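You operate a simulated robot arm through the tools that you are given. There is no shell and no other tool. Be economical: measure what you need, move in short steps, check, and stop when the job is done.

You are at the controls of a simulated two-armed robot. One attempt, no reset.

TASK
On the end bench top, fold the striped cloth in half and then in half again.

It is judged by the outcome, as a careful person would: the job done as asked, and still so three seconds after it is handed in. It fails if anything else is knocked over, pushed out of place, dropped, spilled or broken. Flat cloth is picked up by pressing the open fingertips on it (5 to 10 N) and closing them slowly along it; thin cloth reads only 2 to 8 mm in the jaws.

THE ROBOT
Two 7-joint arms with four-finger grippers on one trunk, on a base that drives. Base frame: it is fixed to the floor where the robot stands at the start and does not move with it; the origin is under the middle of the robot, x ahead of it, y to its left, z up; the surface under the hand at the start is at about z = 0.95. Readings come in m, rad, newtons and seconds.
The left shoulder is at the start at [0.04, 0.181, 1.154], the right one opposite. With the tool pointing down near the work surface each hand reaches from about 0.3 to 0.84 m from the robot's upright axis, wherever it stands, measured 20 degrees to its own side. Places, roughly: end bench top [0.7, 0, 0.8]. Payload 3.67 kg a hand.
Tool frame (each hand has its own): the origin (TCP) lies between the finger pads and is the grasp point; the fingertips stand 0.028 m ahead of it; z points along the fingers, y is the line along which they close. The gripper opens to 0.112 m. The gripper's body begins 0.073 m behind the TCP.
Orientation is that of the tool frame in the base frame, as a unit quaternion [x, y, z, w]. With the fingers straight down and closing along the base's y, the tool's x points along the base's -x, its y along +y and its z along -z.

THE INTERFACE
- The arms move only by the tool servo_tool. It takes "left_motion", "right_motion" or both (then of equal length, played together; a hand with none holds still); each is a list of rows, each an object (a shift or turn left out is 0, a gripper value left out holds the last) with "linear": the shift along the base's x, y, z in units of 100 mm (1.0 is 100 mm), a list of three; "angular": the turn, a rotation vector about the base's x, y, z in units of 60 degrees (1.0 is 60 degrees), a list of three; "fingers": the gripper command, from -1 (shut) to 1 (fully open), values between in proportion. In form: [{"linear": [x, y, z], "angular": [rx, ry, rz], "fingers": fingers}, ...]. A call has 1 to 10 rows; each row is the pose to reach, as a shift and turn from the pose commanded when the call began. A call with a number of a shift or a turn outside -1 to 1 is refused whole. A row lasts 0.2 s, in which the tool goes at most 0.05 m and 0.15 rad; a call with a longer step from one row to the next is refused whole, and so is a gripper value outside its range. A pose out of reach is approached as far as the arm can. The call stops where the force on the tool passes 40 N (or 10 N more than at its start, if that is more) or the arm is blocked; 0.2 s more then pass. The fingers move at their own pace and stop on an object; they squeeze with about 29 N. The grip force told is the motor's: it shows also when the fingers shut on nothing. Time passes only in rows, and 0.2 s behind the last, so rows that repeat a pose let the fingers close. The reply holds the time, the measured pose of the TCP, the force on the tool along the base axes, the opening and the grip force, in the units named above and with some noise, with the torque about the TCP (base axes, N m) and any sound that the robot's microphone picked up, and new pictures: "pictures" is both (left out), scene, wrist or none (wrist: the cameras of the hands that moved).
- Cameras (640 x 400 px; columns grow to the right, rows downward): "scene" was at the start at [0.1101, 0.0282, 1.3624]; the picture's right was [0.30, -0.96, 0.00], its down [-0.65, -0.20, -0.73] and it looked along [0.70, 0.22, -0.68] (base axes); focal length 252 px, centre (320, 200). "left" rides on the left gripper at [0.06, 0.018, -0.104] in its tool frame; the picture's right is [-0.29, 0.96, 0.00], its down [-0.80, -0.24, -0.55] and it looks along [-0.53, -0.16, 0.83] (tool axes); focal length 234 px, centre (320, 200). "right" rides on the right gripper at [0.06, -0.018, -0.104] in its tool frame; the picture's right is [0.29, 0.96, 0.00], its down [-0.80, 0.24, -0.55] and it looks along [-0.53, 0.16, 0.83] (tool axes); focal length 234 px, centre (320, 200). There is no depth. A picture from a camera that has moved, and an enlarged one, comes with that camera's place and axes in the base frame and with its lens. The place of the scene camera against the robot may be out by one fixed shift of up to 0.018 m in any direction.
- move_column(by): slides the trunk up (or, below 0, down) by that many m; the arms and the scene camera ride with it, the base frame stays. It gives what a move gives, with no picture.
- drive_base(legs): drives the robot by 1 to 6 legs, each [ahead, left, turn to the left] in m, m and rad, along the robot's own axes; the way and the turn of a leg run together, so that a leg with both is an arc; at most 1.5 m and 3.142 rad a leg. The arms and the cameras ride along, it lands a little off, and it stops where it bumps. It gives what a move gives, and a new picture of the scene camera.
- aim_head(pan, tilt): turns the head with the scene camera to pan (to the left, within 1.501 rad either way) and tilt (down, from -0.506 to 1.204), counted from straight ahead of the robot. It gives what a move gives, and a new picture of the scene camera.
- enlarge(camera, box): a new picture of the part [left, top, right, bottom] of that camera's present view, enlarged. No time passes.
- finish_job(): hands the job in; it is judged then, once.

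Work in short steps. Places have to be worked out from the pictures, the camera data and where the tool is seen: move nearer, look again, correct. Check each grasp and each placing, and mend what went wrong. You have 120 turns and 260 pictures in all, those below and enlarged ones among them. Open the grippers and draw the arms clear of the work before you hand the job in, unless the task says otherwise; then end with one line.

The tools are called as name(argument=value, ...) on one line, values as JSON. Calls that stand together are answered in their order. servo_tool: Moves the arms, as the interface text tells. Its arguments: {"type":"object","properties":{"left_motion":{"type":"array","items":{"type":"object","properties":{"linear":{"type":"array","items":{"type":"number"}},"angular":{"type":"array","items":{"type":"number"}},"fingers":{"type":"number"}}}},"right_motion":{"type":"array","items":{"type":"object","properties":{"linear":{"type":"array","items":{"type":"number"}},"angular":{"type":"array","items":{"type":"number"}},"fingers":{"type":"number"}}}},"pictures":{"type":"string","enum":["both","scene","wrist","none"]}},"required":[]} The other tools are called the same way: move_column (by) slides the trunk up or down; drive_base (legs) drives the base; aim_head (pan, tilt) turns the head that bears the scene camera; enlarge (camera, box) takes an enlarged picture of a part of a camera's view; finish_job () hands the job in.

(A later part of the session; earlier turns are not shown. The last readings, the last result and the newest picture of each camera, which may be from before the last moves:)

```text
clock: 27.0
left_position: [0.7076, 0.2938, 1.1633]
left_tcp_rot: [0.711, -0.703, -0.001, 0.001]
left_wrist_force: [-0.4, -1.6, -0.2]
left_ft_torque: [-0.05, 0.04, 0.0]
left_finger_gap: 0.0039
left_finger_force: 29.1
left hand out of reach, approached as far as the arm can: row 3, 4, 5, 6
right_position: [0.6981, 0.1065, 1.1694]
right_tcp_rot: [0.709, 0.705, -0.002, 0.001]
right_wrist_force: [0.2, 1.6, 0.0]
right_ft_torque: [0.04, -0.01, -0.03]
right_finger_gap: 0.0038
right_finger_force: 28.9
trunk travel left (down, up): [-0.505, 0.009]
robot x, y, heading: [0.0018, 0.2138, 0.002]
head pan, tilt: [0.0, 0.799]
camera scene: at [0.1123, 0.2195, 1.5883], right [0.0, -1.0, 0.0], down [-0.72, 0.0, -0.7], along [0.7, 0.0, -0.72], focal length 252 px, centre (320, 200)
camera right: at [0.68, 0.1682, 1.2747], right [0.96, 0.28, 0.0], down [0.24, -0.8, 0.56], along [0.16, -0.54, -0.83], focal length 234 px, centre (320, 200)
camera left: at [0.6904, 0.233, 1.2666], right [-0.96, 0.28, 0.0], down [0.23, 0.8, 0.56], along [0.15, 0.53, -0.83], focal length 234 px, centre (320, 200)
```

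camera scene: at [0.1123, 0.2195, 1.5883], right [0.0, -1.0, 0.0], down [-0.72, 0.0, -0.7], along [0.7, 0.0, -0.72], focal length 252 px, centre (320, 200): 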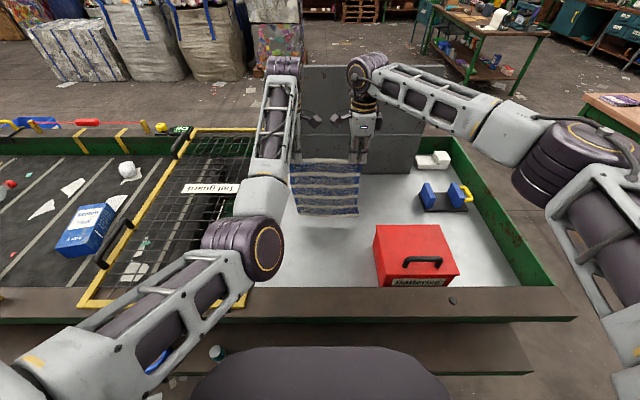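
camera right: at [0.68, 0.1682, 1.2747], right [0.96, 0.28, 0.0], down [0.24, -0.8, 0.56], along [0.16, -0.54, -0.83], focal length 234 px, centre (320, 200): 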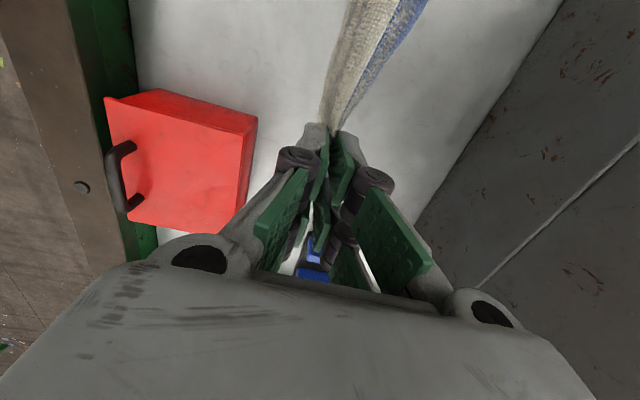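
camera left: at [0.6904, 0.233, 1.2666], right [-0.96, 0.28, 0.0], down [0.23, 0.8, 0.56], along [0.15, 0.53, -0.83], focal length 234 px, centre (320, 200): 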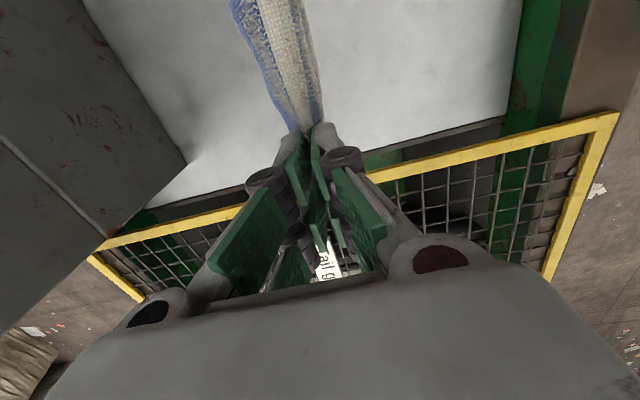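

The cloth hangs freely, with its bottom edge about 2–3 cm above the tray. I'll lower it until the edge touches, then move diagonally toward me and down to lay the lower half.

servo_tool(left_motion=[{"linear": [0, 0, -0.2]}, {"linear": [0, 0, -0.35]}, {"linear": [-0.1, 0, -0.45]}, {"linear": [-0.2, 0, -0.55]}, {"linear": [-0.3, 0, -0.65]}, {"linear": [-0.4, 0, -0.75]}, {"linear": [-0.5, 0, -0.85]}, {"linear": [-0.6, 0, -0.95]}], right_motion=[{"linear": [0, 0, -0.2]}, {"linear": [0, 0, -0.35]}, {"linear": [-0.1, 0, -0.45]}, {"linear": [-0.2, 0, -0.55]}, {"linear": [-0.3, 0, -0.65]}, {"linear": [-0.4, 0, -0.75]}, {"linear": [-0.5, 0, -0.85]}, {"linear": [-0.6, 0, -0.95]}])

```text
clock: 28.3
left_position: [0.688, 0.3193, 1.1142]
left_tcp_rot: [0.72, -0.693, 0.005, -0.014]
left_wrist_force: [-5.1, -28.7, -1.5]
left_ft_torque: [-0.67, 0.15, -0.15]
left_finger_gap: 0.004
left_finger_force: 29.0
right_position: [0.6622, 0.1188, 1.1055]
right_tcp_rot: [0.704, 0.71, 0.007, -0.003]
right_wrist_force: [4.9, 27.7, 1.1]
right_ft_torque: [0.72, -0.11, -0.13]
right_finger_gap: 0.0042
right_finger_force: 28.9
trunk travel left (down, up): [-0.505, 0.009]
robot x, y, heading: [0.001, 0.2155, -0.004]
head pan, tilt: [0.0, 0.799]
stopped in row 6 (right hand): the force on the tool passed its limit at 42 N (the readings are from after the stop); the commanded pose is now the measured one
camera scene: at [0.1115, 0.2197, 1.5884], right [0.0, -1.0, 0.0], down [-0.72, 0.0, -0.7], along [0.7, 0.0, -0.72], focal length 252 px, centre (320, 200)
camera right: at [0.6428, 0.1776, 1.211], right [0.95, 0.3, 0.01], down [0.24, -0.8, 0.54], along [0.17, -0.52, -0.84], focal length 234 px, centre (320, 200)
camera left: at [0.6695, 0.2569, 1.2153], right [-0.97, 0.25, -0.02], down [0.19, 0.8, 0.57], along [0.16, 0.55, -0.82], focal length 234 px, centre (320, 200)
```

scene: 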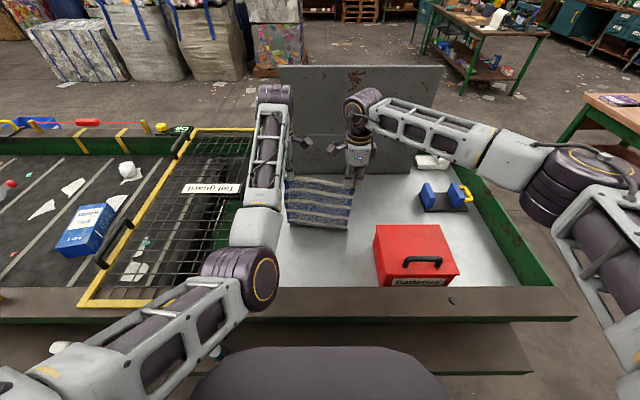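
right: 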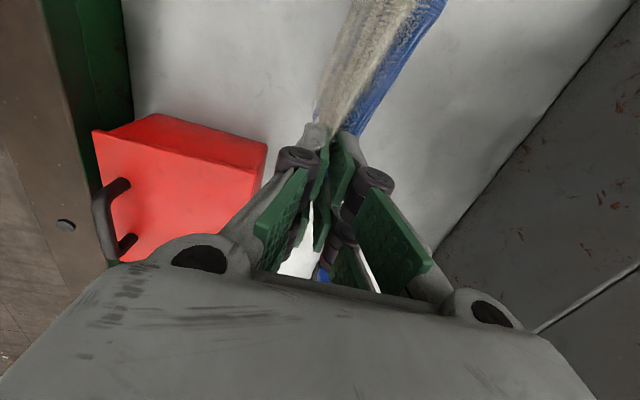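
left: 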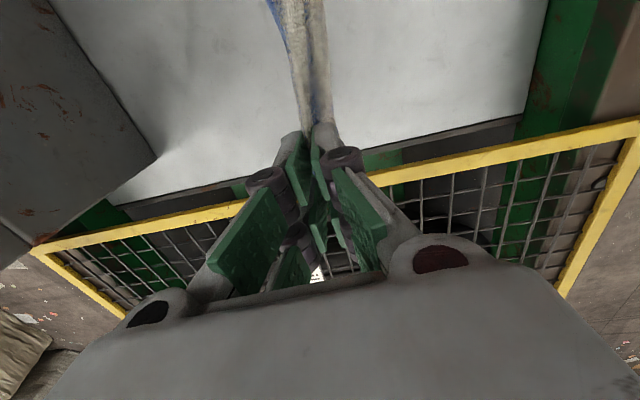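

The left arm hit an awkward reach zone and pulled the cloth taut. I'll bring both hands back to square at x≈0.675, a little lower and out of that zone.

servo_tool(left_motion=[{"linear": [-0.05, -0.1, -0.07], "angular": [-0.006, 0.013, -0.018]}, {"linear": [-0.1, -0.2, -0.15], "angular": [-0.012, 0.026, -0.036]}, {"linear": [-0.13, -0.27, -0.2], "angular": [-0.012, 0.026, -0.036]}], right_motion=[{"linear": [0.06, 0.02, -0.05], "angular": [-0.006, 0.003, -0.004]}, {"linear": [0.12, 0.0, -0.1], "angular": [-0.013, 0.006, -0.008]}, {"linear": [0.13, -0.07, -0.12], "angular": [-0.013, 0.006, -0.008]}], pictures="none")

```text
clock: 28.9
left_position: [0.688, 0.3269, 1.1022]
left_tcp_rot: [0.719, -0.695, 0.0, -0.012]
left_wrist_force: [-3.0, -27.2, -1.0]
left_ft_torque: [-0.69, 0.07, -0.11]
left_finger_gap: 0.0037
left_finger_force: 29.0
right_position: [0.6737, 0.1235, 1.0962]
right_tcp_rot: [0.704, 0.71, 0.003, -0.004]
right_wrist_force: [2.4, 27.8, 0.8]
right_ft_torque: [0.69, -0.07, -0.09]
right_finger_gap: 0.004
right_finger_force: 28.5
trunk travel left (down, up): [-0.505, 0.009]
robot x, y, heading: [-0.0019, 0.2166, -0.0]
head pan, tilt: [0.0, 0.799]
stopped in row 3 (right hand): the force on the tool passed its limit at 41 N (the readings are from after the stop); the commanded pose is now the measured one
```

The left hand can't come inward here, so I'll relieve the tension by moving only the right hand toward it.

servo_tool(right_motion=[{"linear": [0.05, 0.1, 0.03]}, {"linear": [0.12, 0.22, 0.05]}, {"linear": [0.14, 0.22, 0.05]}])

```text
clock: 29.8
left_position: [0.6856, 0.3281, 1.1023]
left_tcp_rot: [0.72, -0.694, -0.002, -0.014]
left_wrist_force: [-0.3, -1.8, 0.8]
left_ft_torque: [-0.05, 0.01, 0.01]
left_finger_gap: 0.0041
left_finger_force: 29.2
right_position: [0.6881, 0.138, 1.0997]
right_tcp_rot: [0.708, 0.706, -0.002, 0.001]
right_wrist_force: [1.1, 2.8, 0.6]
right_ft_torque: [0.03, 0.0, -0.03]
right_finger_gap: 0.0039
right_finger_force: 28.0
trunk travel left (down, up): [-0.505, 0.009]
robot x, y, heading: [-0.0021, 0.2164, -0.003]
head pan, tilt: [0.0, 0.799]
camera scene: at [0.1117, 0.219, 1.5884], right [0.0, -1.0, 0.0], down [-0.72, 0.0, -0.7], along [0.7, 0.0, -0.72], focal length 252 px, centre (320, 200)
camera right: at [0.6699, 0.1986, 1.2048], right [0.96, 0.29, 0.0], down [0.24, -0.8, 0.56], along [0.16, -0.53, -0.83], focal length 234 px, centre (320, 200)
```

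scene: 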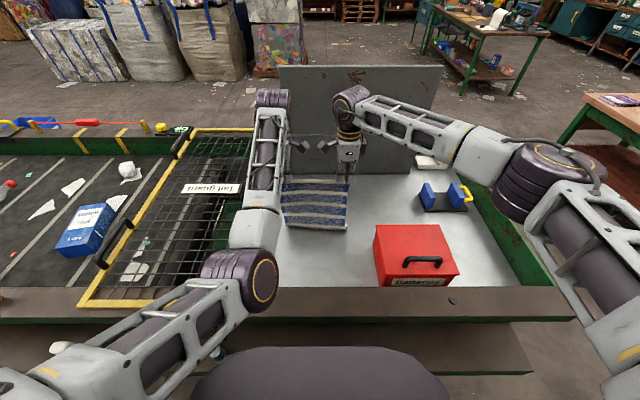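
right: 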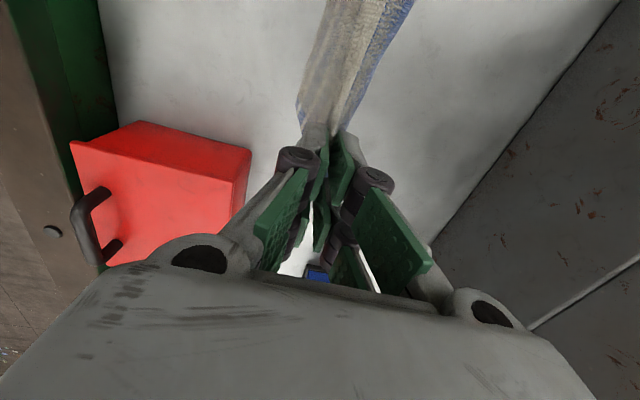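

The cloth is relaxed and a small part of it is on the tray. I'll continue laying it with a small diagonal move and check that the left arm tracks.

servo_tool(left_motion=[{"linear": [-0.05, 0, -0.1]}, {"linear": [-0.1, 0, -0.2]}, {"linear": [-0.2, 0, -0.3]}, {"linear": [-0.3, 0, -0.4]}], right_motion=[{"linear": [-0.05, 0.02, -0.1]}, {"linear": [-0.1, 0.02, -0.2]}, {"linear": [-0.2, 0.02, -0.3]}, {"linear": [-0.3, 0.02, -0.4]}], pictures="scene")

```text
clock: 30.6
left_position: [0.682, 0.3571, 1.0902]
left_tcp_rot: [0.731, -0.682, 0.004, -0.031]
left_wrist_force: [-3.5, -27.6, -2.6]
left_ft_torque: [-0.69, 0.13, -0.15]
left_finger_gap: 0.004
left_finger_force: 28.9
right_position: [0.6637, 0.1566, 1.0743]
right_tcp_rot: [0.701, 0.713, 0.01, -0.008]
right_wrist_force: [4.2, 28.8, 2.2]
right_ft_torque: [0.78, -0.13, -0.12]
right_finger_gap: 0.0038
right_finger_force: 29.0
trunk travel left (down, up): [-0.505, 0.009]
robot x, y, heading: [0.001, 0.2181, 0.001]
head pan, tilt: [0.0, 0.799]
stopped in row 4 (right hand): the force on the tool passed its limit at 44 N (the readings are from after the stop); the commanded pose is now the measured one
camera scene: at [0.1114, 0.2203, 1.5884], right [0.0, -1.0, 0.0], down [-0.72, 0.0, -0.7], along [0.7, 0.0, -0.72], focal length 252 px, centre (320, 200)
```

scene: 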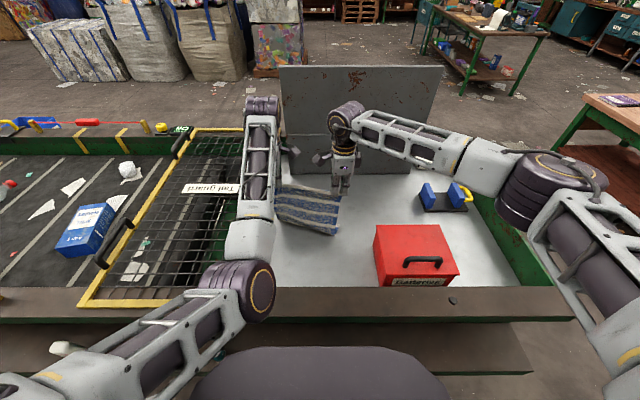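

The left arm is stuck near a joint limit. I'll match the right hand to it to slacken the cloth, and from there make the laying moves with the base and trunk so both hands move rigidly together.

servo_tool(right_motion=[{"linear": [0.09, 0.1, 0.08], "angular": [-0.01, 0, -0.01]}, {"linear": [0.18, 0.2, 0.16], "angular": [-0.02, 0.01, -0.018]}, {"linear": [0.18, 0.2, 0.16], "angular": [-0.02, 0.01, -0.018]}], pictures="none")

drive_base(legs=[[0, -0.06, 0]])

```text
clock: 31.4
left_position: [0.6808, 0.3588, 1.0899]
left_tcp_rot: [0.733, -0.68, 0.003, -0.033]
left_wrist_force: [-0.2, -4.1, -0.2]
left_ft_torque: [-0.12, -0.04, -0.01]
left_finger_gap: 0.0037
left_finger_force: 29.4
right_position: [0.6824, 0.1676, 1.0872]
right_tcp_rot: [0.711, 0.703, -0.006, -0.001]
right_wrist_force: [0.6, 4.5, -0.2]
right_ft_torque: [0.14, 0.0, -0.01]
right_finger_gap: 0.0038
right_finger_force: 29.4
trunk travel left (down, up): [-0.505, 0.009]
robot x, y, heading: [0.0003, 0.219, -0.001]
head pan, tilt: [0.0, 0.799]
```

```text
clock: 32.4
left_position: [0.6823, 0.3067, 1.0887]
left_tcp_rot: [0.733, -0.679, 0.005, -0.03]
left_wrist_force: [-0.2, -0.9, 0.1]
left_ft_torque: [-0.14, -0.02, -0.01]
left_finger_gap: 0.004
left_finger_force: 29.0
right_position: [0.6826, 0.118, 1.0875]
right_tcp_rot: [0.71, 0.704, -0.007, 0.001]
right_wrist_force: [0.3, 3.4, -1.9]
right_ft_torque: [-0.03, -0.04, -0.03]
right_finger_gap: 0.0041
right_finger_force: 29.4
trunk travel left (down, up): [-0.505, 0.009]
robot x, y, heading: [0.0036, 0.1599, -0.004]
head pan, tilt: [0.0, 0.799]
camera scene: at [0.1118, 0.1686, 1.5883], right [0.0, -1.0, 0.01], down [-0.72, 0.0, -0.7], along [0.7, 0.0, -0.72], focal length 252 px, centre (320, 200)
```

scene: 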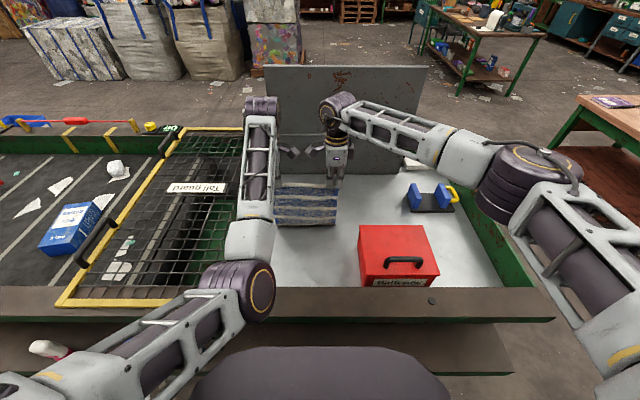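

Tension is low and the cloth sits well placed in y. I'll zoom in to see which way its bottom edge is lying.

enlarge(camera="scene", box=[240, 130, 400, 240])

enlarge(camera="right", box=[200, 0, 520, 200])

```text
3.64 times, centred on (320, 185) of scene
camera zoom: at [0.1118, 0.1686, 1.5883], right [0.0, -1.0, 0.01], down [-0.72, 0.0, -0.7], along [0.7, 0.0, -0.72], focal length 918 px, centre (320, 254)
```

zoom: 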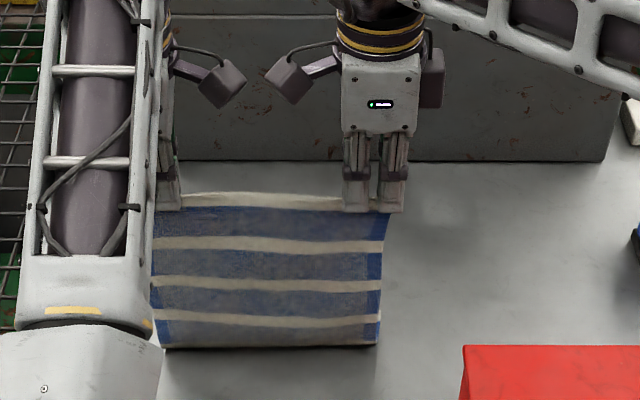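

```text
2.00 times, centred on (360, 100) of right
camera zoom: at [0.6651, 0.1798, 1.1919], right [0.96, 0.28, -0.01], down [0.24, -0.79, 0.56], along [0.15, -0.54, -0.83], focal length 468 px, centre (240, 400)
```

zoom: 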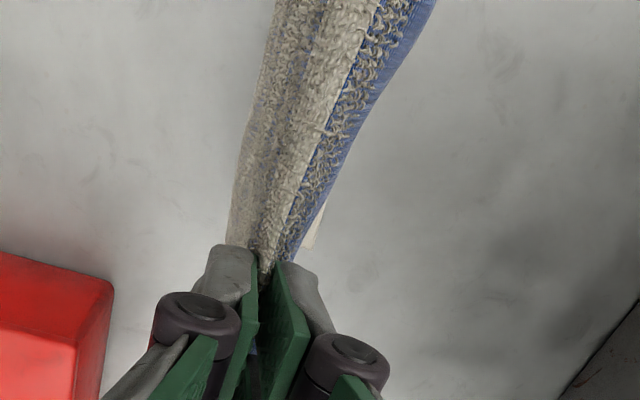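

The lower edge already tucks away from me beneath the bend, as I want. I'll alternate lowering the trunk and backing the base to lay the rest of the lower half.

move_column(by=-0.035)

drive_base(legs=[[-0.04, 0, 0]])

move_column(by=-0.035)

drive_base(legs=[[-0.04, 0, 0]])

enlarge(camera="scene", box=[240, 130, 400, 240])

enlarge(camera="right", box=[200, 0, 520, 200])

```text
clock: 33.2
left_position: [0.6813, 0.301, 1.0563]
left_tcp_rot: [0.734, -0.678, 0.003, -0.033]
left_wrist_force: [-0.5, -3.4, 0.1]
left_ft_torque: [-0.02, 0.01, 0.0]
left_finger_gap: 0.0038
left_finger_force: 28.3
right_position: [0.6833, 0.11, 1.053]
right_tcp_rot: [0.71, 0.704, -0.005, -0.002]
right_wrist_force: [0.3, 2.7, -0.3]
right_ft_torque: [0.1, -0.04, 0.02]
right_finger_gap: 0.0038
right_finger_force: 29.2
trunk travel left (down, up): [-0.47, 0.044]
robot x, y, heading: [-0.0003, 0.1543, 0.002]
head pan, tilt: [0.0, 0.799]
```

```text
clock: 34.1
left_position: [0.649, 0.3036, 1.0507]
left_tcp_rot: [0.734, -0.678, 0.001, -0.03]
left_wrist_force: [1.0, -2.1, -1.2]
left_ft_torque: [-0.09, 0.07, 0.0]
left_finger_gap: 0.004
left_finger_force: 28.8
right_position: [0.649, 0.1129, 1.0492]
right_tcp_rot: [0.709, 0.705, -0.008, -0.003]
right_wrist_force: [1.4, 3.0, -1.4]
right_ft_torque: [0.08, 0.06, -0.04]
right_finger_gap: 0.004
right_finger_force: 28.5
trunk travel left (down, up): [-0.47, 0.044]
robot x, y, heading: [-0.0377, 0.1591, 0.003]
head pan, tilt: [0.0, 0.799]
camera scene: at [0.0818, 0.1618, 1.5533], right [0.0, -1.0, 0.0], down [-0.72, 0.0, -0.69], along [0.69, 0.0, -0.72], focal length 252 px, centre (320, 200)
```

scene: 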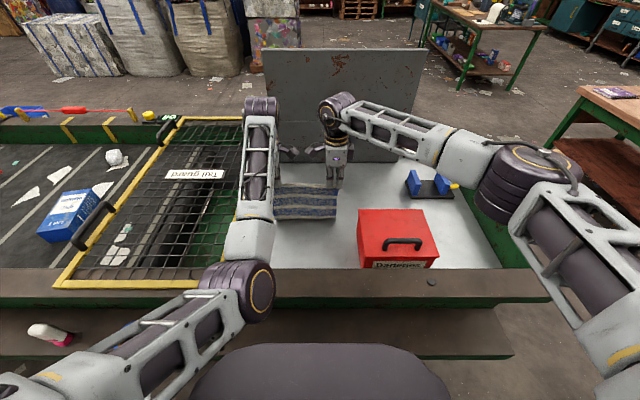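

```text
clock: 34.9
left_position: [0.6401, 0.3044, 1.0226]
left_tcp_rot: [0.735, -0.678, 0.004, -0.033]
left_wrist_force: [-0.4, -4.3, 0.3]
left_ft_torque: [-0.08, -0.06, -0.02]
left_finger_gap: 0.0038
left_finger_force: 28.8
right_position: [0.6425, 0.114, 1.0197]
right_tcp_rot: [0.71, 0.705, -0.005, 0.0]
right_wrist_force: [-0.6, 3.2, 0.4]
right_ft_torque: [0.1, -0.03, 0.01]
right_finger_gap: 0.0038
right_finger_force: 28.9
trunk travel left (down, up): [-0.435, 0.079]
robot x, y, heading: [-0.0388, 0.1558, 0.001]
head pan, tilt: [0.0, 0.799]
```

```text
clock: 35.8
left_position: [0.6078, 0.3028, 1.0171]
left_tcp_rot: [0.733, -0.679, 0.001, -0.031]
left_wrist_force: [1.4, -3.5, -0.4]
left_ft_torque: [-0.1, 0.03, -0.01]
left_finger_gap: 0.004
left_finger_force: 29.2
right_position: [0.6099, 0.1135, 1.0132]
right_tcp_rot: [0.71, 0.705, -0.008, -0.003]
right_wrist_force: [1.7, 3.8, -0.8]
right_ft_torque: [0.07, 0.03, -0.04]
right_finger_gap: 0.0039
right_finger_force: 29.1
trunk travel left (down, up): [-0.435, 0.079]
robot x, y, heading: [-0.0788, 0.1573, -0.004]
head pan, tilt: [0.0, 0.799]
camera scene: at [0.0416, 0.1612, 1.5179], right [0.0, -1.0, 0.0], down [-0.72, 0.0, -0.69], along [0.69, 0.0, -0.72], focal length 252 px, centre (320, 200)
```

scene: 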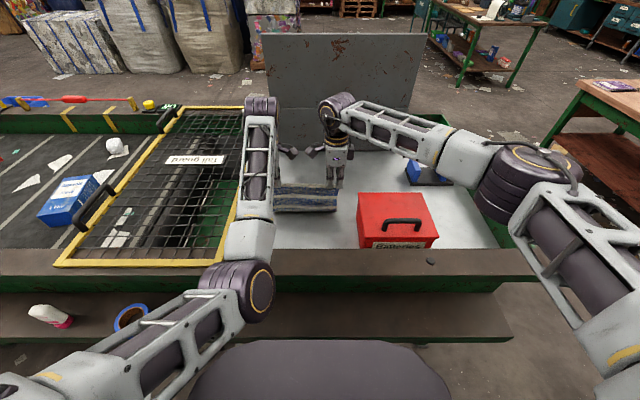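

```text
3.64 times, centred on (320, 185) of scene
camera zoom: at [0.0416, 0.1612, 1.5179], right [0.0, -1.0, 0.0], down [-0.72, 0.0, -0.69], along [0.69, 0.0, -0.72], focal length 918 px, centre (320, 254)
```

zoom: 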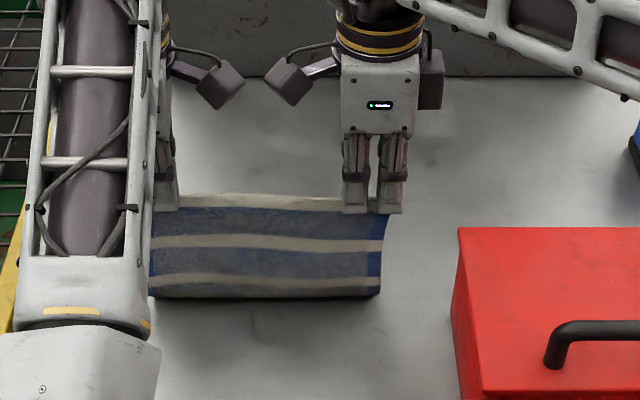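

```text
2.00 times, centred on (360, 100) of right
camera zoom: at [0.5928, 0.1744, 1.1178], right [0.96, 0.28, -0.02], down [0.24, -0.79, 0.56], along [0.14, -0.54, -0.83], focal length 468 px, centre (240, 400)
```

zoom: 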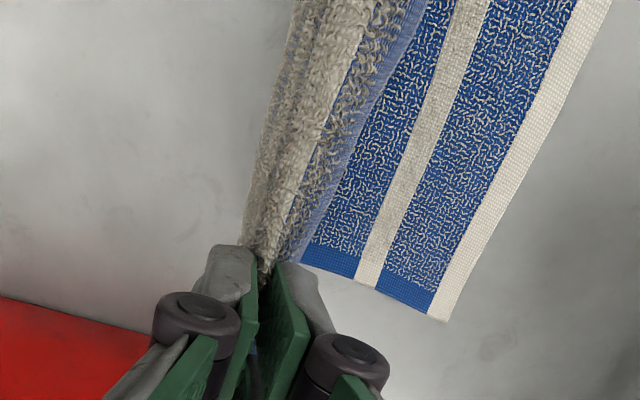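

The lower half is laying nicely with its free edge at x≈0.73. I need about 25 mm more back to put the hinge at the middle. Then I'll test whether the left arm tracks again with a 15 mm descent.

drive_base(legs=[[-0.027, 0, 0]])

servo_tool(left_motion=[{"linear": [0, 0, -0.08]}, {"linear": [0, 0, -0.15]}], right_motion=[{"linear": [0, 0, -0.08]}, {"linear": [0, 0, -0.15]}], pictures="none")

```text
clock: 36.6
left_position: [0.5804, 0.3043, 1.017]
left_tcp_rot: [0.733, -0.679, 0.001, -0.031]
left_wrist_force: [0.7, -3.8, -0.4]
left_ft_torque: [-0.09, 0.02, 0.02]
left_finger_gap: 0.0038
left_finger_force: 28.6
right_position: [0.5817, 0.1121, 1.0142]
right_tcp_rot: [0.709, 0.705, -0.008, -0.003]
right_wrist_force: [-0.6, 4.5, -0.4]
right_ft_torque: [0.09, 0.02, -0.02]
right_finger_gap: 0.0039
right_finger_force: 28.7
trunk travel left (down, up): [-0.435, 0.079]
robot x, y, heading: [-0.1058, 0.1573, -0.002]
head pan, tilt: [0.0, 0.799]
camera scene: at [0.0124, 0.1612, 1.5182], right [0.0, -1.0, 0.0], down [-0.72, 0.0, -0.69], along [0.69, 0.0, -0.72], focal length 252 px, centre (320, 200)
```

scene: 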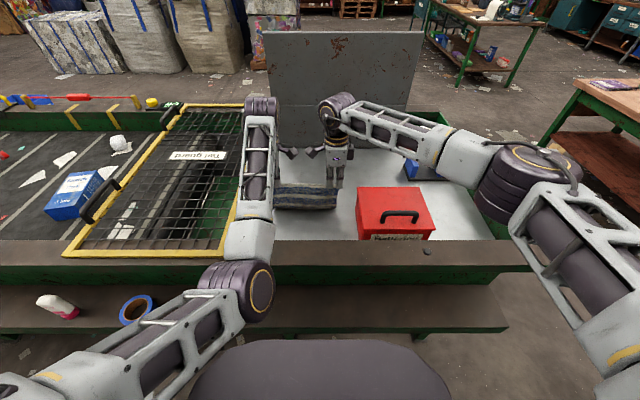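

```text
clock: 37.2
left_position: [0.5813, 0.3089, 1.0078]
left_tcp_rot: [0.735, -0.677, 0.002, -0.035]
left_wrist_force: [-0.7, -9.9, -0.2]
left_ft_torque: [-0.25, -0.02, -0.06]
left_finger_gap: 0.0038
left_finger_force: 29.0
right_position: [0.5783, 0.1147, 1.0011]
right_tcp_rot: [0.709, 0.705, -0.006, -0.002]
right_wrist_force: [0.5, 10.6, -0.5]
right_ft_torque: [0.21, -0.03, 0.01]
right_finger_gap: 0.0039
right_finger_force: 29.0
trunk travel left (down, up): [-0.435, 0.079]
robot x, y, heading: [-0.1048, 0.1549, -0.006]
head pan, tilt: [0.0, 0.799]
```

The left arm still drifts about 5 mm in y per 10 mm of descent, so I'll do most of the fold with base and trunk and let the right hand follow in y. I'll relax the tension first, then start folding the upper half away over the lower.

servo_tool(right_motion=[{"linear": [0.02, 0.06, 0.03]}, {"linear": [0.02, 0.09, 0.03]}], pictures="none")

drive_base(legs=[[0.05, -0.005, 0]])

move_column(by=-0.03)

drive_base(legs=[[0.035, 0, 0]])

enlarge(camera="right", box=[200, 0, 520, 200])

enlarge(camera="left", box=[120, 0, 440, 200])

```text
clock: 37.8
left_position: [0.5792, 0.3086, 1.0066]
left_tcp_rot: [0.736, -0.676, 0.001, -0.036]
left_wrist_force: [0.2, -1.9, 0.3]
left_ft_torque: [-0.03, 0.0, -0.03]
left_finger_gap: 0.0035
left_finger_force: 28.6
right_position: [0.5812, 0.1215, 1.0048]
right_tcp_rot: [0.71, 0.704, -0.007, -0.001]
right_wrist_force: [-0.5, 2.1, 0.0]
right_ft_torque: [0.04, -0.03, -0.01]
right_finger_gap: 0.0039
right_finger_force: 29.1
trunk travel left (down, up): [-0.435, 0.079]
robot x, y, heading: [-0.1063, 0.1616, 0.001]
head pan, tilt: [0.0, 0.799]
```

```text
clock: 38.7
left_position: [0.623, 0.3059, 1.0068]
left_tcp_rot: [0.736, -0.676, 0.002, -0.036]
left_wrist_force: [-0.4, -0.9, 0.6]
left_ft_torque: [-0.02, -0.01, 0.01]
left_finger_gap: 0.0037
left_finger_force: 29.3
right_position: [0.6256, 0.1184, 1.009]
right_tcp_rot: [0.71, 0.705, -0.005, 0.0]
right_wrist_force: [-0.6, 1.2, 0.4]
right_ft_torque: [-0.01, -0.06, -0.02]
right_finger_gap: 0.0038
right_finger_force: 28.8
trunk travel left (down, up): [-0.435, 0.079]
robot x, y, heading: [-0.0558, 0.1503, 0.003]
head pan, tilt: [0.0, 0.799]
camera scene: at [0.0504, 0.1568, 1.5191], right [0.0, -1.0, 0.0], down [-0.71, 0.0, -0.7], along [0.7, 0.0, -0.71], focal length 252 px, centre (320, 200)
```

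scene: 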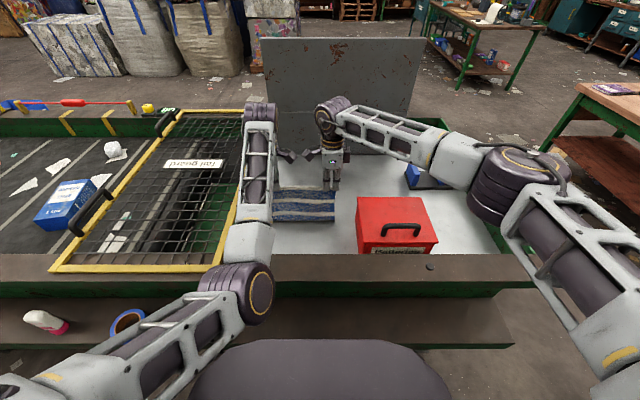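

```text
clock: 39.5
left_position: [0.6297, 0.3062, 0.9733]
left_tcp_rot: [0.736, -0.676, -0.001, -0.035]
left_wrist_force: [0.2, -1.7, -0.9]
left_ft_torque: [-0.05, -0.01, -0.02]
left_finger_gap: 0.0039
left_finger_force: 28.9
right_position: [0.6298, 0.1168, 0.9734]
right_tcp_rot: [0.71, 0.705, -0.006, 0.0]
right_wrist_force: [0.5, 1.1, -0.7]
right_ft_torque: [0.07, 0.07, -0.04]
right_finger_gap: 0.0037
right_finger_force: 28.9
trunk travel left (down, up): [-0.405, 0.109]
robot x, y, heading: [-0.0552, 0.1538, 0.005]
head pan, tilt: [0.0, 0.799]
```

```text
clock: 40.3
left_position: [0.6563, 0.3066, 0.9773]
left_tcp_rot: [0.736, -0.676, 0.002, -0.037]
left_wrist_force: [-0.2, -1.3, -0.2]
left_ft_torque: [-0.06, -0.09, 0.01]
left_finger_gap: 0.0039
left_finger_force: 29.2
right_position: [0.6584, 0.118, 0.9779]
right_tcp_rot: [0.709, 0.705, -0.004, 0.001]
right_wrist_force: [-1.1, 1.6, 0.2]
right_ft_torque: [0.03, -0.07, 0.0]
right_finger_gap: 0.0035
right_finger_force: 28.7
trunk travel left (down, up): [-0.405, 0.109]
robot x, y, heading: [-0.0197, 0.155, 0.002]
head pan, tilt: [0.0, 0.799]
camera scene: at [0.0838, 0.1564, 1.4887], right [0.0, -1.0, 0.0], down [-0.71, 0.0, -0.7], along [0.7, 0.0, -0.71], focal length 252 px, centre (320, 200)
```

scene: 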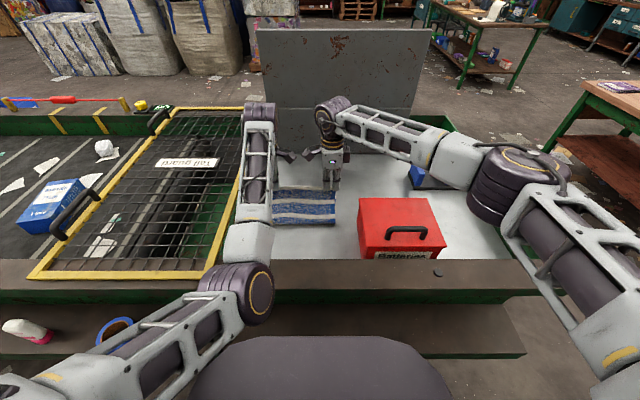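

```text
2.00 times, centred on (360, 100) of right
camera zoom: at [0.641, 0.1792, 1.0829], right [0.96, 0.28, -0.01], down [0.24, -0.8, 0.56], along [0.15, -0.54, -0.83], focal length 468 px, centre (240, 400)
```

zoom: 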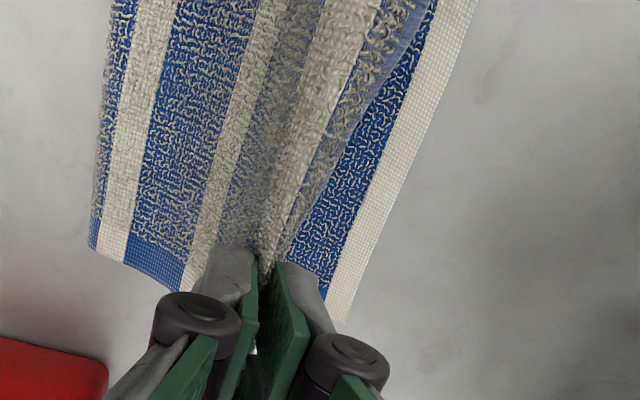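

```text
2.00 times, centred on (280, 100) of left
camera zoom: at [0.6386, 0.2389, 1.0772], right [-0.98, 0.21, -0.04], down [0.14, 0.78, 0.6], along [0.16, 0.58, -0.8], focal length 468 px, centre (400, 400)
```

zoom: 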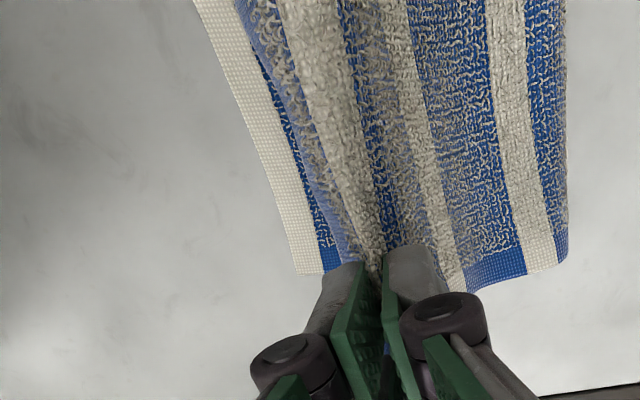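

The fold is shaping well: bottom edge at x≈0.72, hinge at x≈0.59. I'll go forward another 30 mm and lower the trunk 40 mm.

move_column(by=-0.02)

drive_base(legs=[[0.03, 0, 0]])

move_column(by=-0.02)

servo_tool(left_motion=[{"linear": [0, 0, -0.1]}, {"linear": [0, 0, -0.2]}], right_motion=[{"linear": [0, 0.04, -0.1]}, {"linear": [0, 0.08, -0.2]}], pictures="both")

```text
clock: 41.0
left_position: [0.6623, 0.3071, 0.9533]
left_tcp_rot: [0.736, -0.676, 0.001, -0.035]
left_wrist_force: [1.4, -2.2, -0.3]
left_ft_torque: [-0.06, 0.01, 0.0]
left_finger_gap: 0.0038
left_finger_force: 28.6
right_position: [0.664, 0.119, 0.9538]
right_tcp_rot: [0.709, 0.706, -0.007, -0.001]
right_wrist_force: [1.8, 2.0, 0.4]
right_ft_torque: [0.04, 0.03, 0.0]
right_finger_gap: 0.0039
right_finger_force: 28.9
trunk travel left (down, up): [-0.385, 0.129]
robot x, y, heading: [-0.0232, 0.1546, 0.0]
head pan, tilt: [0.0, 0.799]
```

```text
clock: 41.9
left_position: [0.6866, 0.3068, 0.9566]
left_tcp_rot: [0.737, -0.675, 0.001, -0.037]
left_wrist_force: [-0.9, -2.3, 0.0]
left_ft_torque: [-0.04, -0.07, 0.0]
left_finger_gap: 0.0037
left_finger_force: 29.2
right_position: [0.6882, 0.1192, 0.9587]
right_tcp_rot: [0.709, 0.705, -0.005, 0.001]
right_wrist_force: [-1.0, 1.8, -0.4]
right_ft_torque: [0.01, -0.03, -0.03]
right_finger_gap: 0.0038
right_finger_force: 29.2
trunk travel left (down, up): [-0.385, 0.129]
robot x, y, heading: [0.0062, 0.1472, -0.004]
head pan, tilt: [0.0, 0.799]
camera scene: at [0.1136, 0.1563, 1.4684], right [0.0, -1.0, 0.0], down [-0.71, 0.0, -0.7], along [0.7, 0.0, -0.71], focal length 252 px, centre (320, 200)
```

scene: 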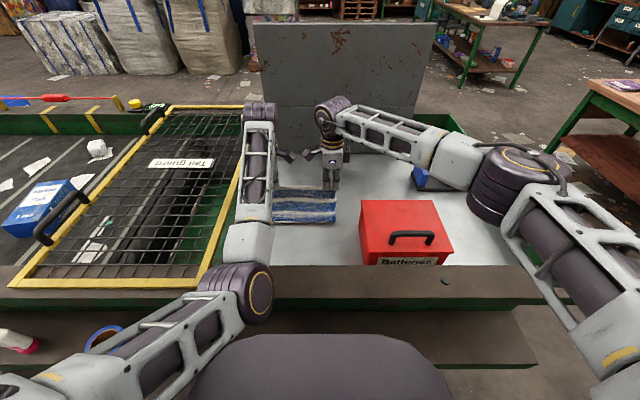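

```text
clock: 42.5
left_position: [0.6906, 0.3073, 0.9332]
left_tcp_rot: [0.736, -0.676, 0.0, -0.037]
left_wrist_force: [0.1, -3.0, 0.5]
left_ft_torque: [-0.1, -0.03, 0.0]
left_finger_gap: 0.0039
left_finger_force: 29.0
right_position: [0.6922, 0.1185, 0.936]
right_tcp_rot: [0.709, 0.705, -0.005, -0.001]
right_wrist_force: [0.1, 1.4, 0.1]
right_ft_torque: [0.04, -0.01, -0.04]
right_finger_gap: 0.0041
right_finger_force: 29.2
trunk travel left (down, up): [-0.365, 0.149]
robot x, y, heading: [0.0058, 0.1536, -0.001]
head pan, tilt: [0.0, 0.799]
```

```text
clock: 43.1
left_position: [0.6934, 0.3113, 0.9165]
left_tcp_rot: [0.738, -0.673, -0.001, -0.04]
left_wrist_force: [0.4, -0.7, 0.2]
left_ft_torque: [-0.06, 0.01, -0.02]
left_finger_gap: 0.0036
left_finger_force: 29.4
right_position: [0.6915, 0.1253, 0.9141]
right_tcp_rot: [0.709, 0.705, -0.005, -0.002]
right_wrist_force: [1.0, 0.6, -0.3]
right_ft_torque: [0.02, -0.03, -0.01]
right_finger_gap: 0.004
right_finger_force: 28.9
trunk travel left (down, up): [-0.365, 0.149]
robot x, y, heading: [0.0104, 0.1517, -0.0]
head pan, tilt: [0.0, 0.799]
camera scene: at [0.1197, 0.1565, 1.4477], right [0.0, -1.0, 0.0], down [-0.72, 0.0, -0.7], along [0.7, 0.0, -0.72], focal length 252 px, centre (320, 200)
camera right: at [0.6747, 0.1872, 1.0193], right [0.96, 0.28, -0.01], down [0.24, -0.8, 0.56], along [0.15, -0.54, -0.83], focal length 234 px, centre (320, 200)
camera left: at [0.6745, 0.2445, 1.0163], right [-0.98, 0.2, -0.04], down [0.13, 0.78, 0.61], along [0.15, 0.59, -0.79], focal length 234 px, centre (320, 200)
```

scene: 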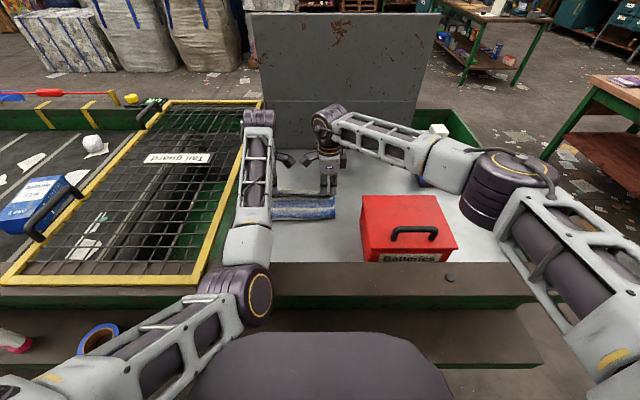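
right: 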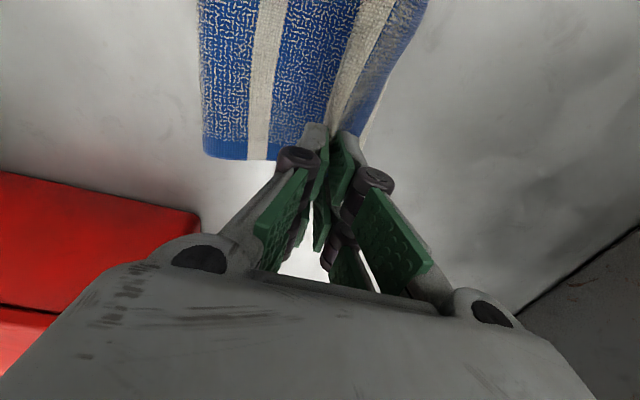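
left: 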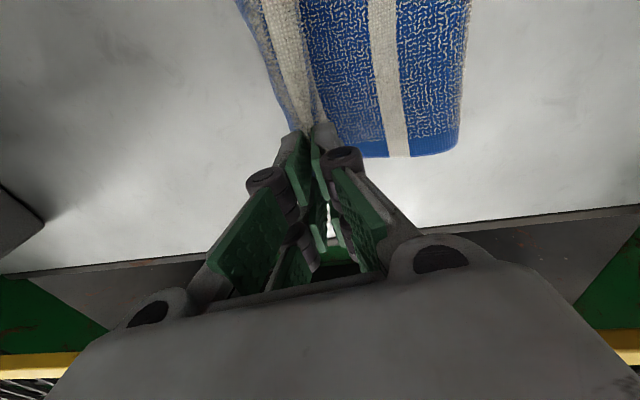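

The top half is nearly down. I'll lower another 20 mm with the right hand following, then shift the base about 12 mm right to line the layers up.

drive_base(legs=[[0, -0.012, 0]])

servo_tool(left_motion=[{"linear": [0, 0, -0.1]}, {"linear": [0, 0, -0.22]}], right_motion=[{"linear": [0, 0.03, -0.1]}, {"linear": [0, 0.05, -0.2]}], pictures="wrist")

```text
clock: 43.9
left_position: [0.6908, 0.3023, 0.9146]
left_tcp_rot: [0.739, -0.673, 0.001, -0.039]
left_wrist_force: [-0.4, -0.1, -0.1]
left_ft_torque: [-0.09, -0.03, 0.0]
left_finger_gap: 0.0036
left_finger_force: 29.4
right_position: [0.6901, 0.116, 0.9152]
right_tcp_rot: [0.708, 0.706, -0.005, -0.001]
right_wrist_force: [-0.3, 0.9, 0.2]
right_ft_torque: [-0.03, -0.07, -0.03]
right_finger_gap: 0.0039
right_finger_force: 28.8
trunk travel left (down, up): [-0.365, 0.149]
robot x, y, heading: [0.0077, 0.1434, 0.001]
head pan, tilt: [0.0, 0.799]
camera scene: at [0.1188, 0.1474, 1.4478], right [0.0, -1.0, 0.0], down [-0.72, 0.0, -0.7], along [0.7, 0.0, -0.72], focal length 252 px, centre (320, 200)
```

scene: 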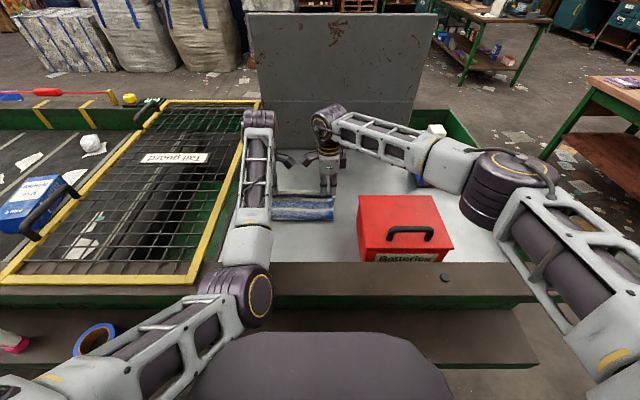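

```text
clock: 44.5
left_position: [0.6937, 0.3077, 0.8974]
left_tcp_rot: [0.741, -0.67, 0.0, -0.043]
left_wrist_force: [-0.4, -0.9, 0.2]
left_ft_torque: [-0.03, 0.01, -0.02]
left_finger_gap: 0.0038
left_finger_force: 29.0
right_position: [0.6917, 0.1205, 0.8957]
right_tcp_rot: [0.709, 0.705, -0.006, -0.002]
right_wrist_force: [-0.4, 1.7, 1.4]
right_ft_torque: [0.1, -0.02, 0.01]
right_finger_gap: 0.0042
right_finger_force: 28.7
trunk travel left (down, up): [-0.365, 0.149]
robot x, y, heading: [0.0078, 0.1406, -0.004]
head pan, tilt: [0.0, 0.799]
camera right: at [0.6739, 0.1814, 0.9996], right [0.96, 0.28, -0.01], down [0.24, -0.8, 0.56], along [0.15, -0.54, -0.83], focal length 234 px, centre (320, 200)
camera left: at [0.6758, 0.2389, 0.9965], right [-0.98, 0.19, -0.05], down [0.13, 0.78, 0.61], along [0.15, 0.6, -0.79], focal length 234 px, centre (320, 200)
```

right: 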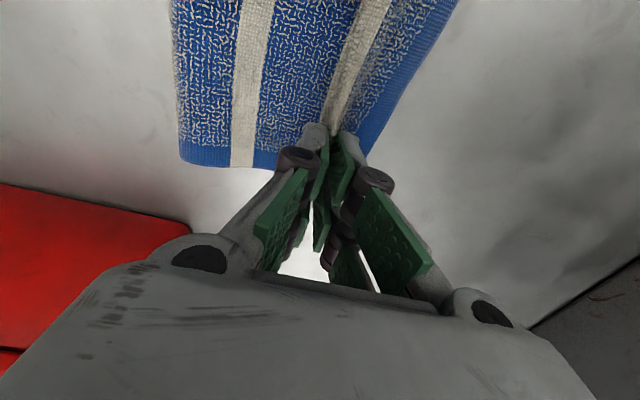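
left: 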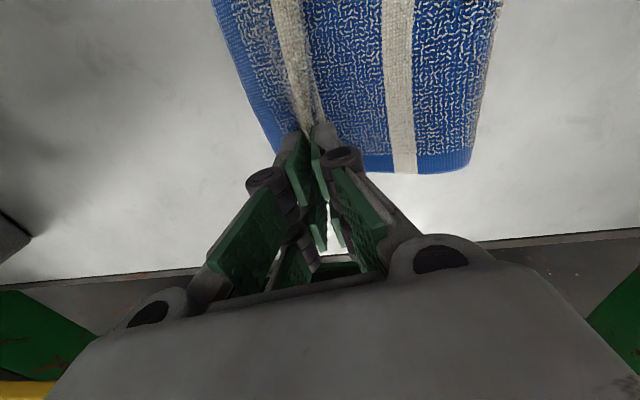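

The upper half lies over the lower with its edge at the far side. I'll open gently to the pickup opening and lift away.

servo_tool(left_motion=[{"fingers": -0.85}, {"fingers": -0.7}, {"fingers": -0.55}, {"fingers": -0.46}, {"linear": [0, 0, 0.1]}, {"linear": [0, 0, 0.3]}, {"linear": [0, 0, 0.6]}, {"linear": [0, 0, 0.9]}], right_motion=[{"fingers": -0.85}, {"fingers": -0.7}, {"fingers": -0.55}, {"fingers": -0.46}, {"linear": [0, 0, 0.1]}, {"linear": [0, 0, 0.3]}, {"linear": [0, 0, 0.6]}, {"linear": [0, 0, 0.9]}])

```text
clock: 46.3
left_position: [0.6912, 0.3165, 0.9843]
left_tcp_rot: [0.743, -0.667, -0.007, -0.046]
left_wrist_force: [-1.3, -0.3, -0.1]
left_ft_torque: [0.03, 0.0, -0.02]
left_finger_gap: 0.0304
left_finger_force: 0.2
right_position: [0.6906, 0.1199, 0.9867]
right_tcp_rot: [0.709, 0.706, -0.005, -0.001]
right_wrist_force: [-0.8, -0.5, 0.2]
right_ft_torque: [0.02, -0.01, -0.02]
right_finger_gap: 0.0301
right_finger_force: 0.0
trunk travel left (down, up): [-0.365, 0.149]
robot x, y, heading: [0.0088, 0.1424, -0.002]
head pan, tilt: [0.0, 0.799]
camera scene: at [0.1181, 0.1446, 1.4479], right [0.0, -1.0, 0.0], down [-0.72, 0.0, -0.7], along [0.7, 0.0, -0.72], focal length 252 px, centre (320, 200)
camera right: at [0.6725, 0.1811, 1.0907], right [0.96, 0.28, -0.01], down [0.24, -0.8, 0.56], along [0.15, -0.54, -0.83], focal length 234 px, centre (320, 200)
camera left: at [0.6746, 0.2463, 1.0816], right [-0.98, 0.19, -0.04], down [0.12, 0.77, 0.62], along [0.14, 0.61, -0.78], focal length 234 px, centre (320, 200)
```

scene: 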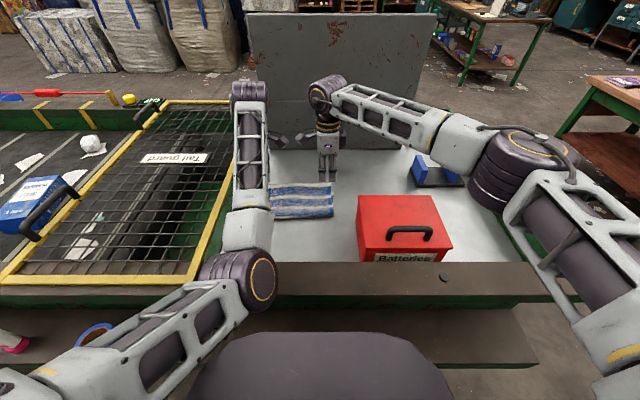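
right: 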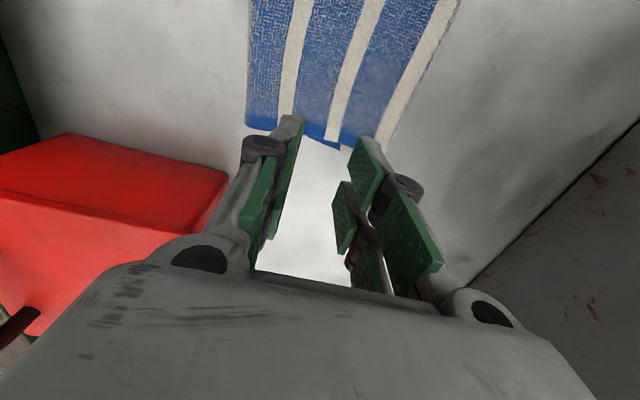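
left: 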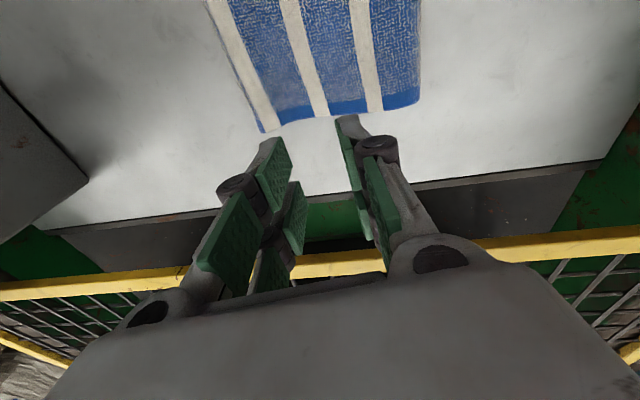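

The first fold is clean. For the second I'll grip the folded (near) edge, so first I'll pull the left arm up and out to get it away from its joint limit and square again.

servo_tool(left_motion=[{"linear": [0, 0.1, 0.3]}, {"linear": [-0.1, 0.3, 0.6]}, {"linear": [-0.3, 0.6, 0.9]}, {"linear": [-0.6, 0.9, 1], "angular": [-0.04, 0.03, -0.05]}, {"linear": [-0.9, 1, 1], "angular": [-0.072, 0.053, -0.103]}, {"linear": [-1, 1, 1], "angular": [-0.072, 0.053, -0.103]}], right_motion=[{"linear": [0, 0, 0.3]}, {"linear": [0, 0, 0.6]}, {"linear": [0, 0, 0.9]}, {"linear": [0, 0, 1]}, {"linear": [0, 0, 1]}, {"linear": [0, 0, 1]}], pictures="scene")

```text
clock: 47.7
left_position: [0.6824, 0.4412, 1.0345]
left_tcp_rot: [-0.702, 0.712, -0.006, -0.006]
left_wrist_force: [0.3, -0.9, 0.7]
left_ft_torque: [0.0, -0.01, 0.05]
left_finger_gap: 0.0302
left_finger_force: 0.1
left hand out of reach, approached as far as the arm can: row 1, 2, 3, 4, 5, 6
right_position: [0.6919, 0.1195, 1.0877]
right_tcp_rot: [0.708, 0.706, -0.005, -0.001]
right_wrist_force: [-0.8, -1.4, -0.2]
right_ft_torque: [0.02, 0.03, 0.01]
right_finger_gap: 0.0304
right_finger_force: 0.1
trunk travel left (down, up): [-0.365, 0.149]
robot x, y, heading: [0.0096, 0.1431, -0.004]
head pan, tilt: [0.0, 0.799]
camera scene: at [0.1188, 0.1445, 1.4478], right [0.0, -1.0, 0.0], down [-0.72, 0.0, -0.7], along [0.7, 0.0, -0.72], focal length 252 px, centre (320, 200)
```

scene: 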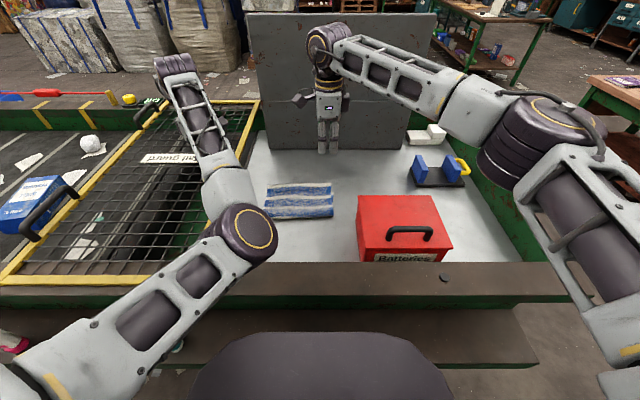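

The left arm's elbow has swung inward and that's limiting it. I'll undo the left hand's 90° yaw in the free space over the grate to swing the elbow back out.

servo_tool(left_motion=[{"angular": [0, 0, -0.14]}, {"angular": [0, 0, -0.28]}, {"angular": [0, 0, -0.42]}, {"angular": [0, 0, -0.56]}, {"angular": [0, 0, -0.7]}, {"angular": [0, 0, -0.84]}, {"angular": [0, 0, -0.98]}], pictures="scene")

```text
clock: 49.3
left_position: [0.683, 0.44, 1.0331]
left_tcp_rot: [-0.261, 0.965, -0.002, -0.009]
left_wrist_force: [0.1, 1.3, 0.9]
left_ft_torque: [0.04, -0.01, 0.02]
left_finger_gap: 0.0299
left_finger_force: 0.0
right_position: [0.6922, 0.1209, 1.0856]
right_tcp_rot: [0.708, 0.706, -0.005, 0.0]
right_wrist_force: [0.2, 0.0, 0.5]
right_ft_torque: [-0.01, 0.03, -0.01]
right_finger_gap: 0.0305
right_finger_force: 0.0
trunk travel left (down, up): [-0.365, 0.149]
robot x, y, heading: [0.0064, 0.1415, 0.001]
head pan, tilt: [0.0, 0.799]
camera scene: at [0.119, 0.1448, 1.4478], right [0.0, -1.0, 0.0], down [-0.72, 0.0, -0.7], along [0.7, 0.0, -0.72], focal length 252 px, centre (320, 200)
```

scene: 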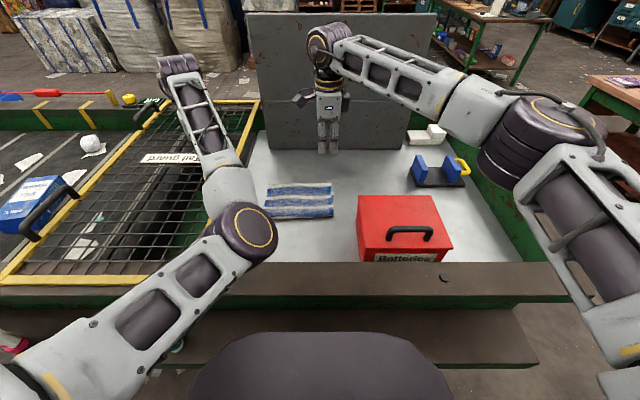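

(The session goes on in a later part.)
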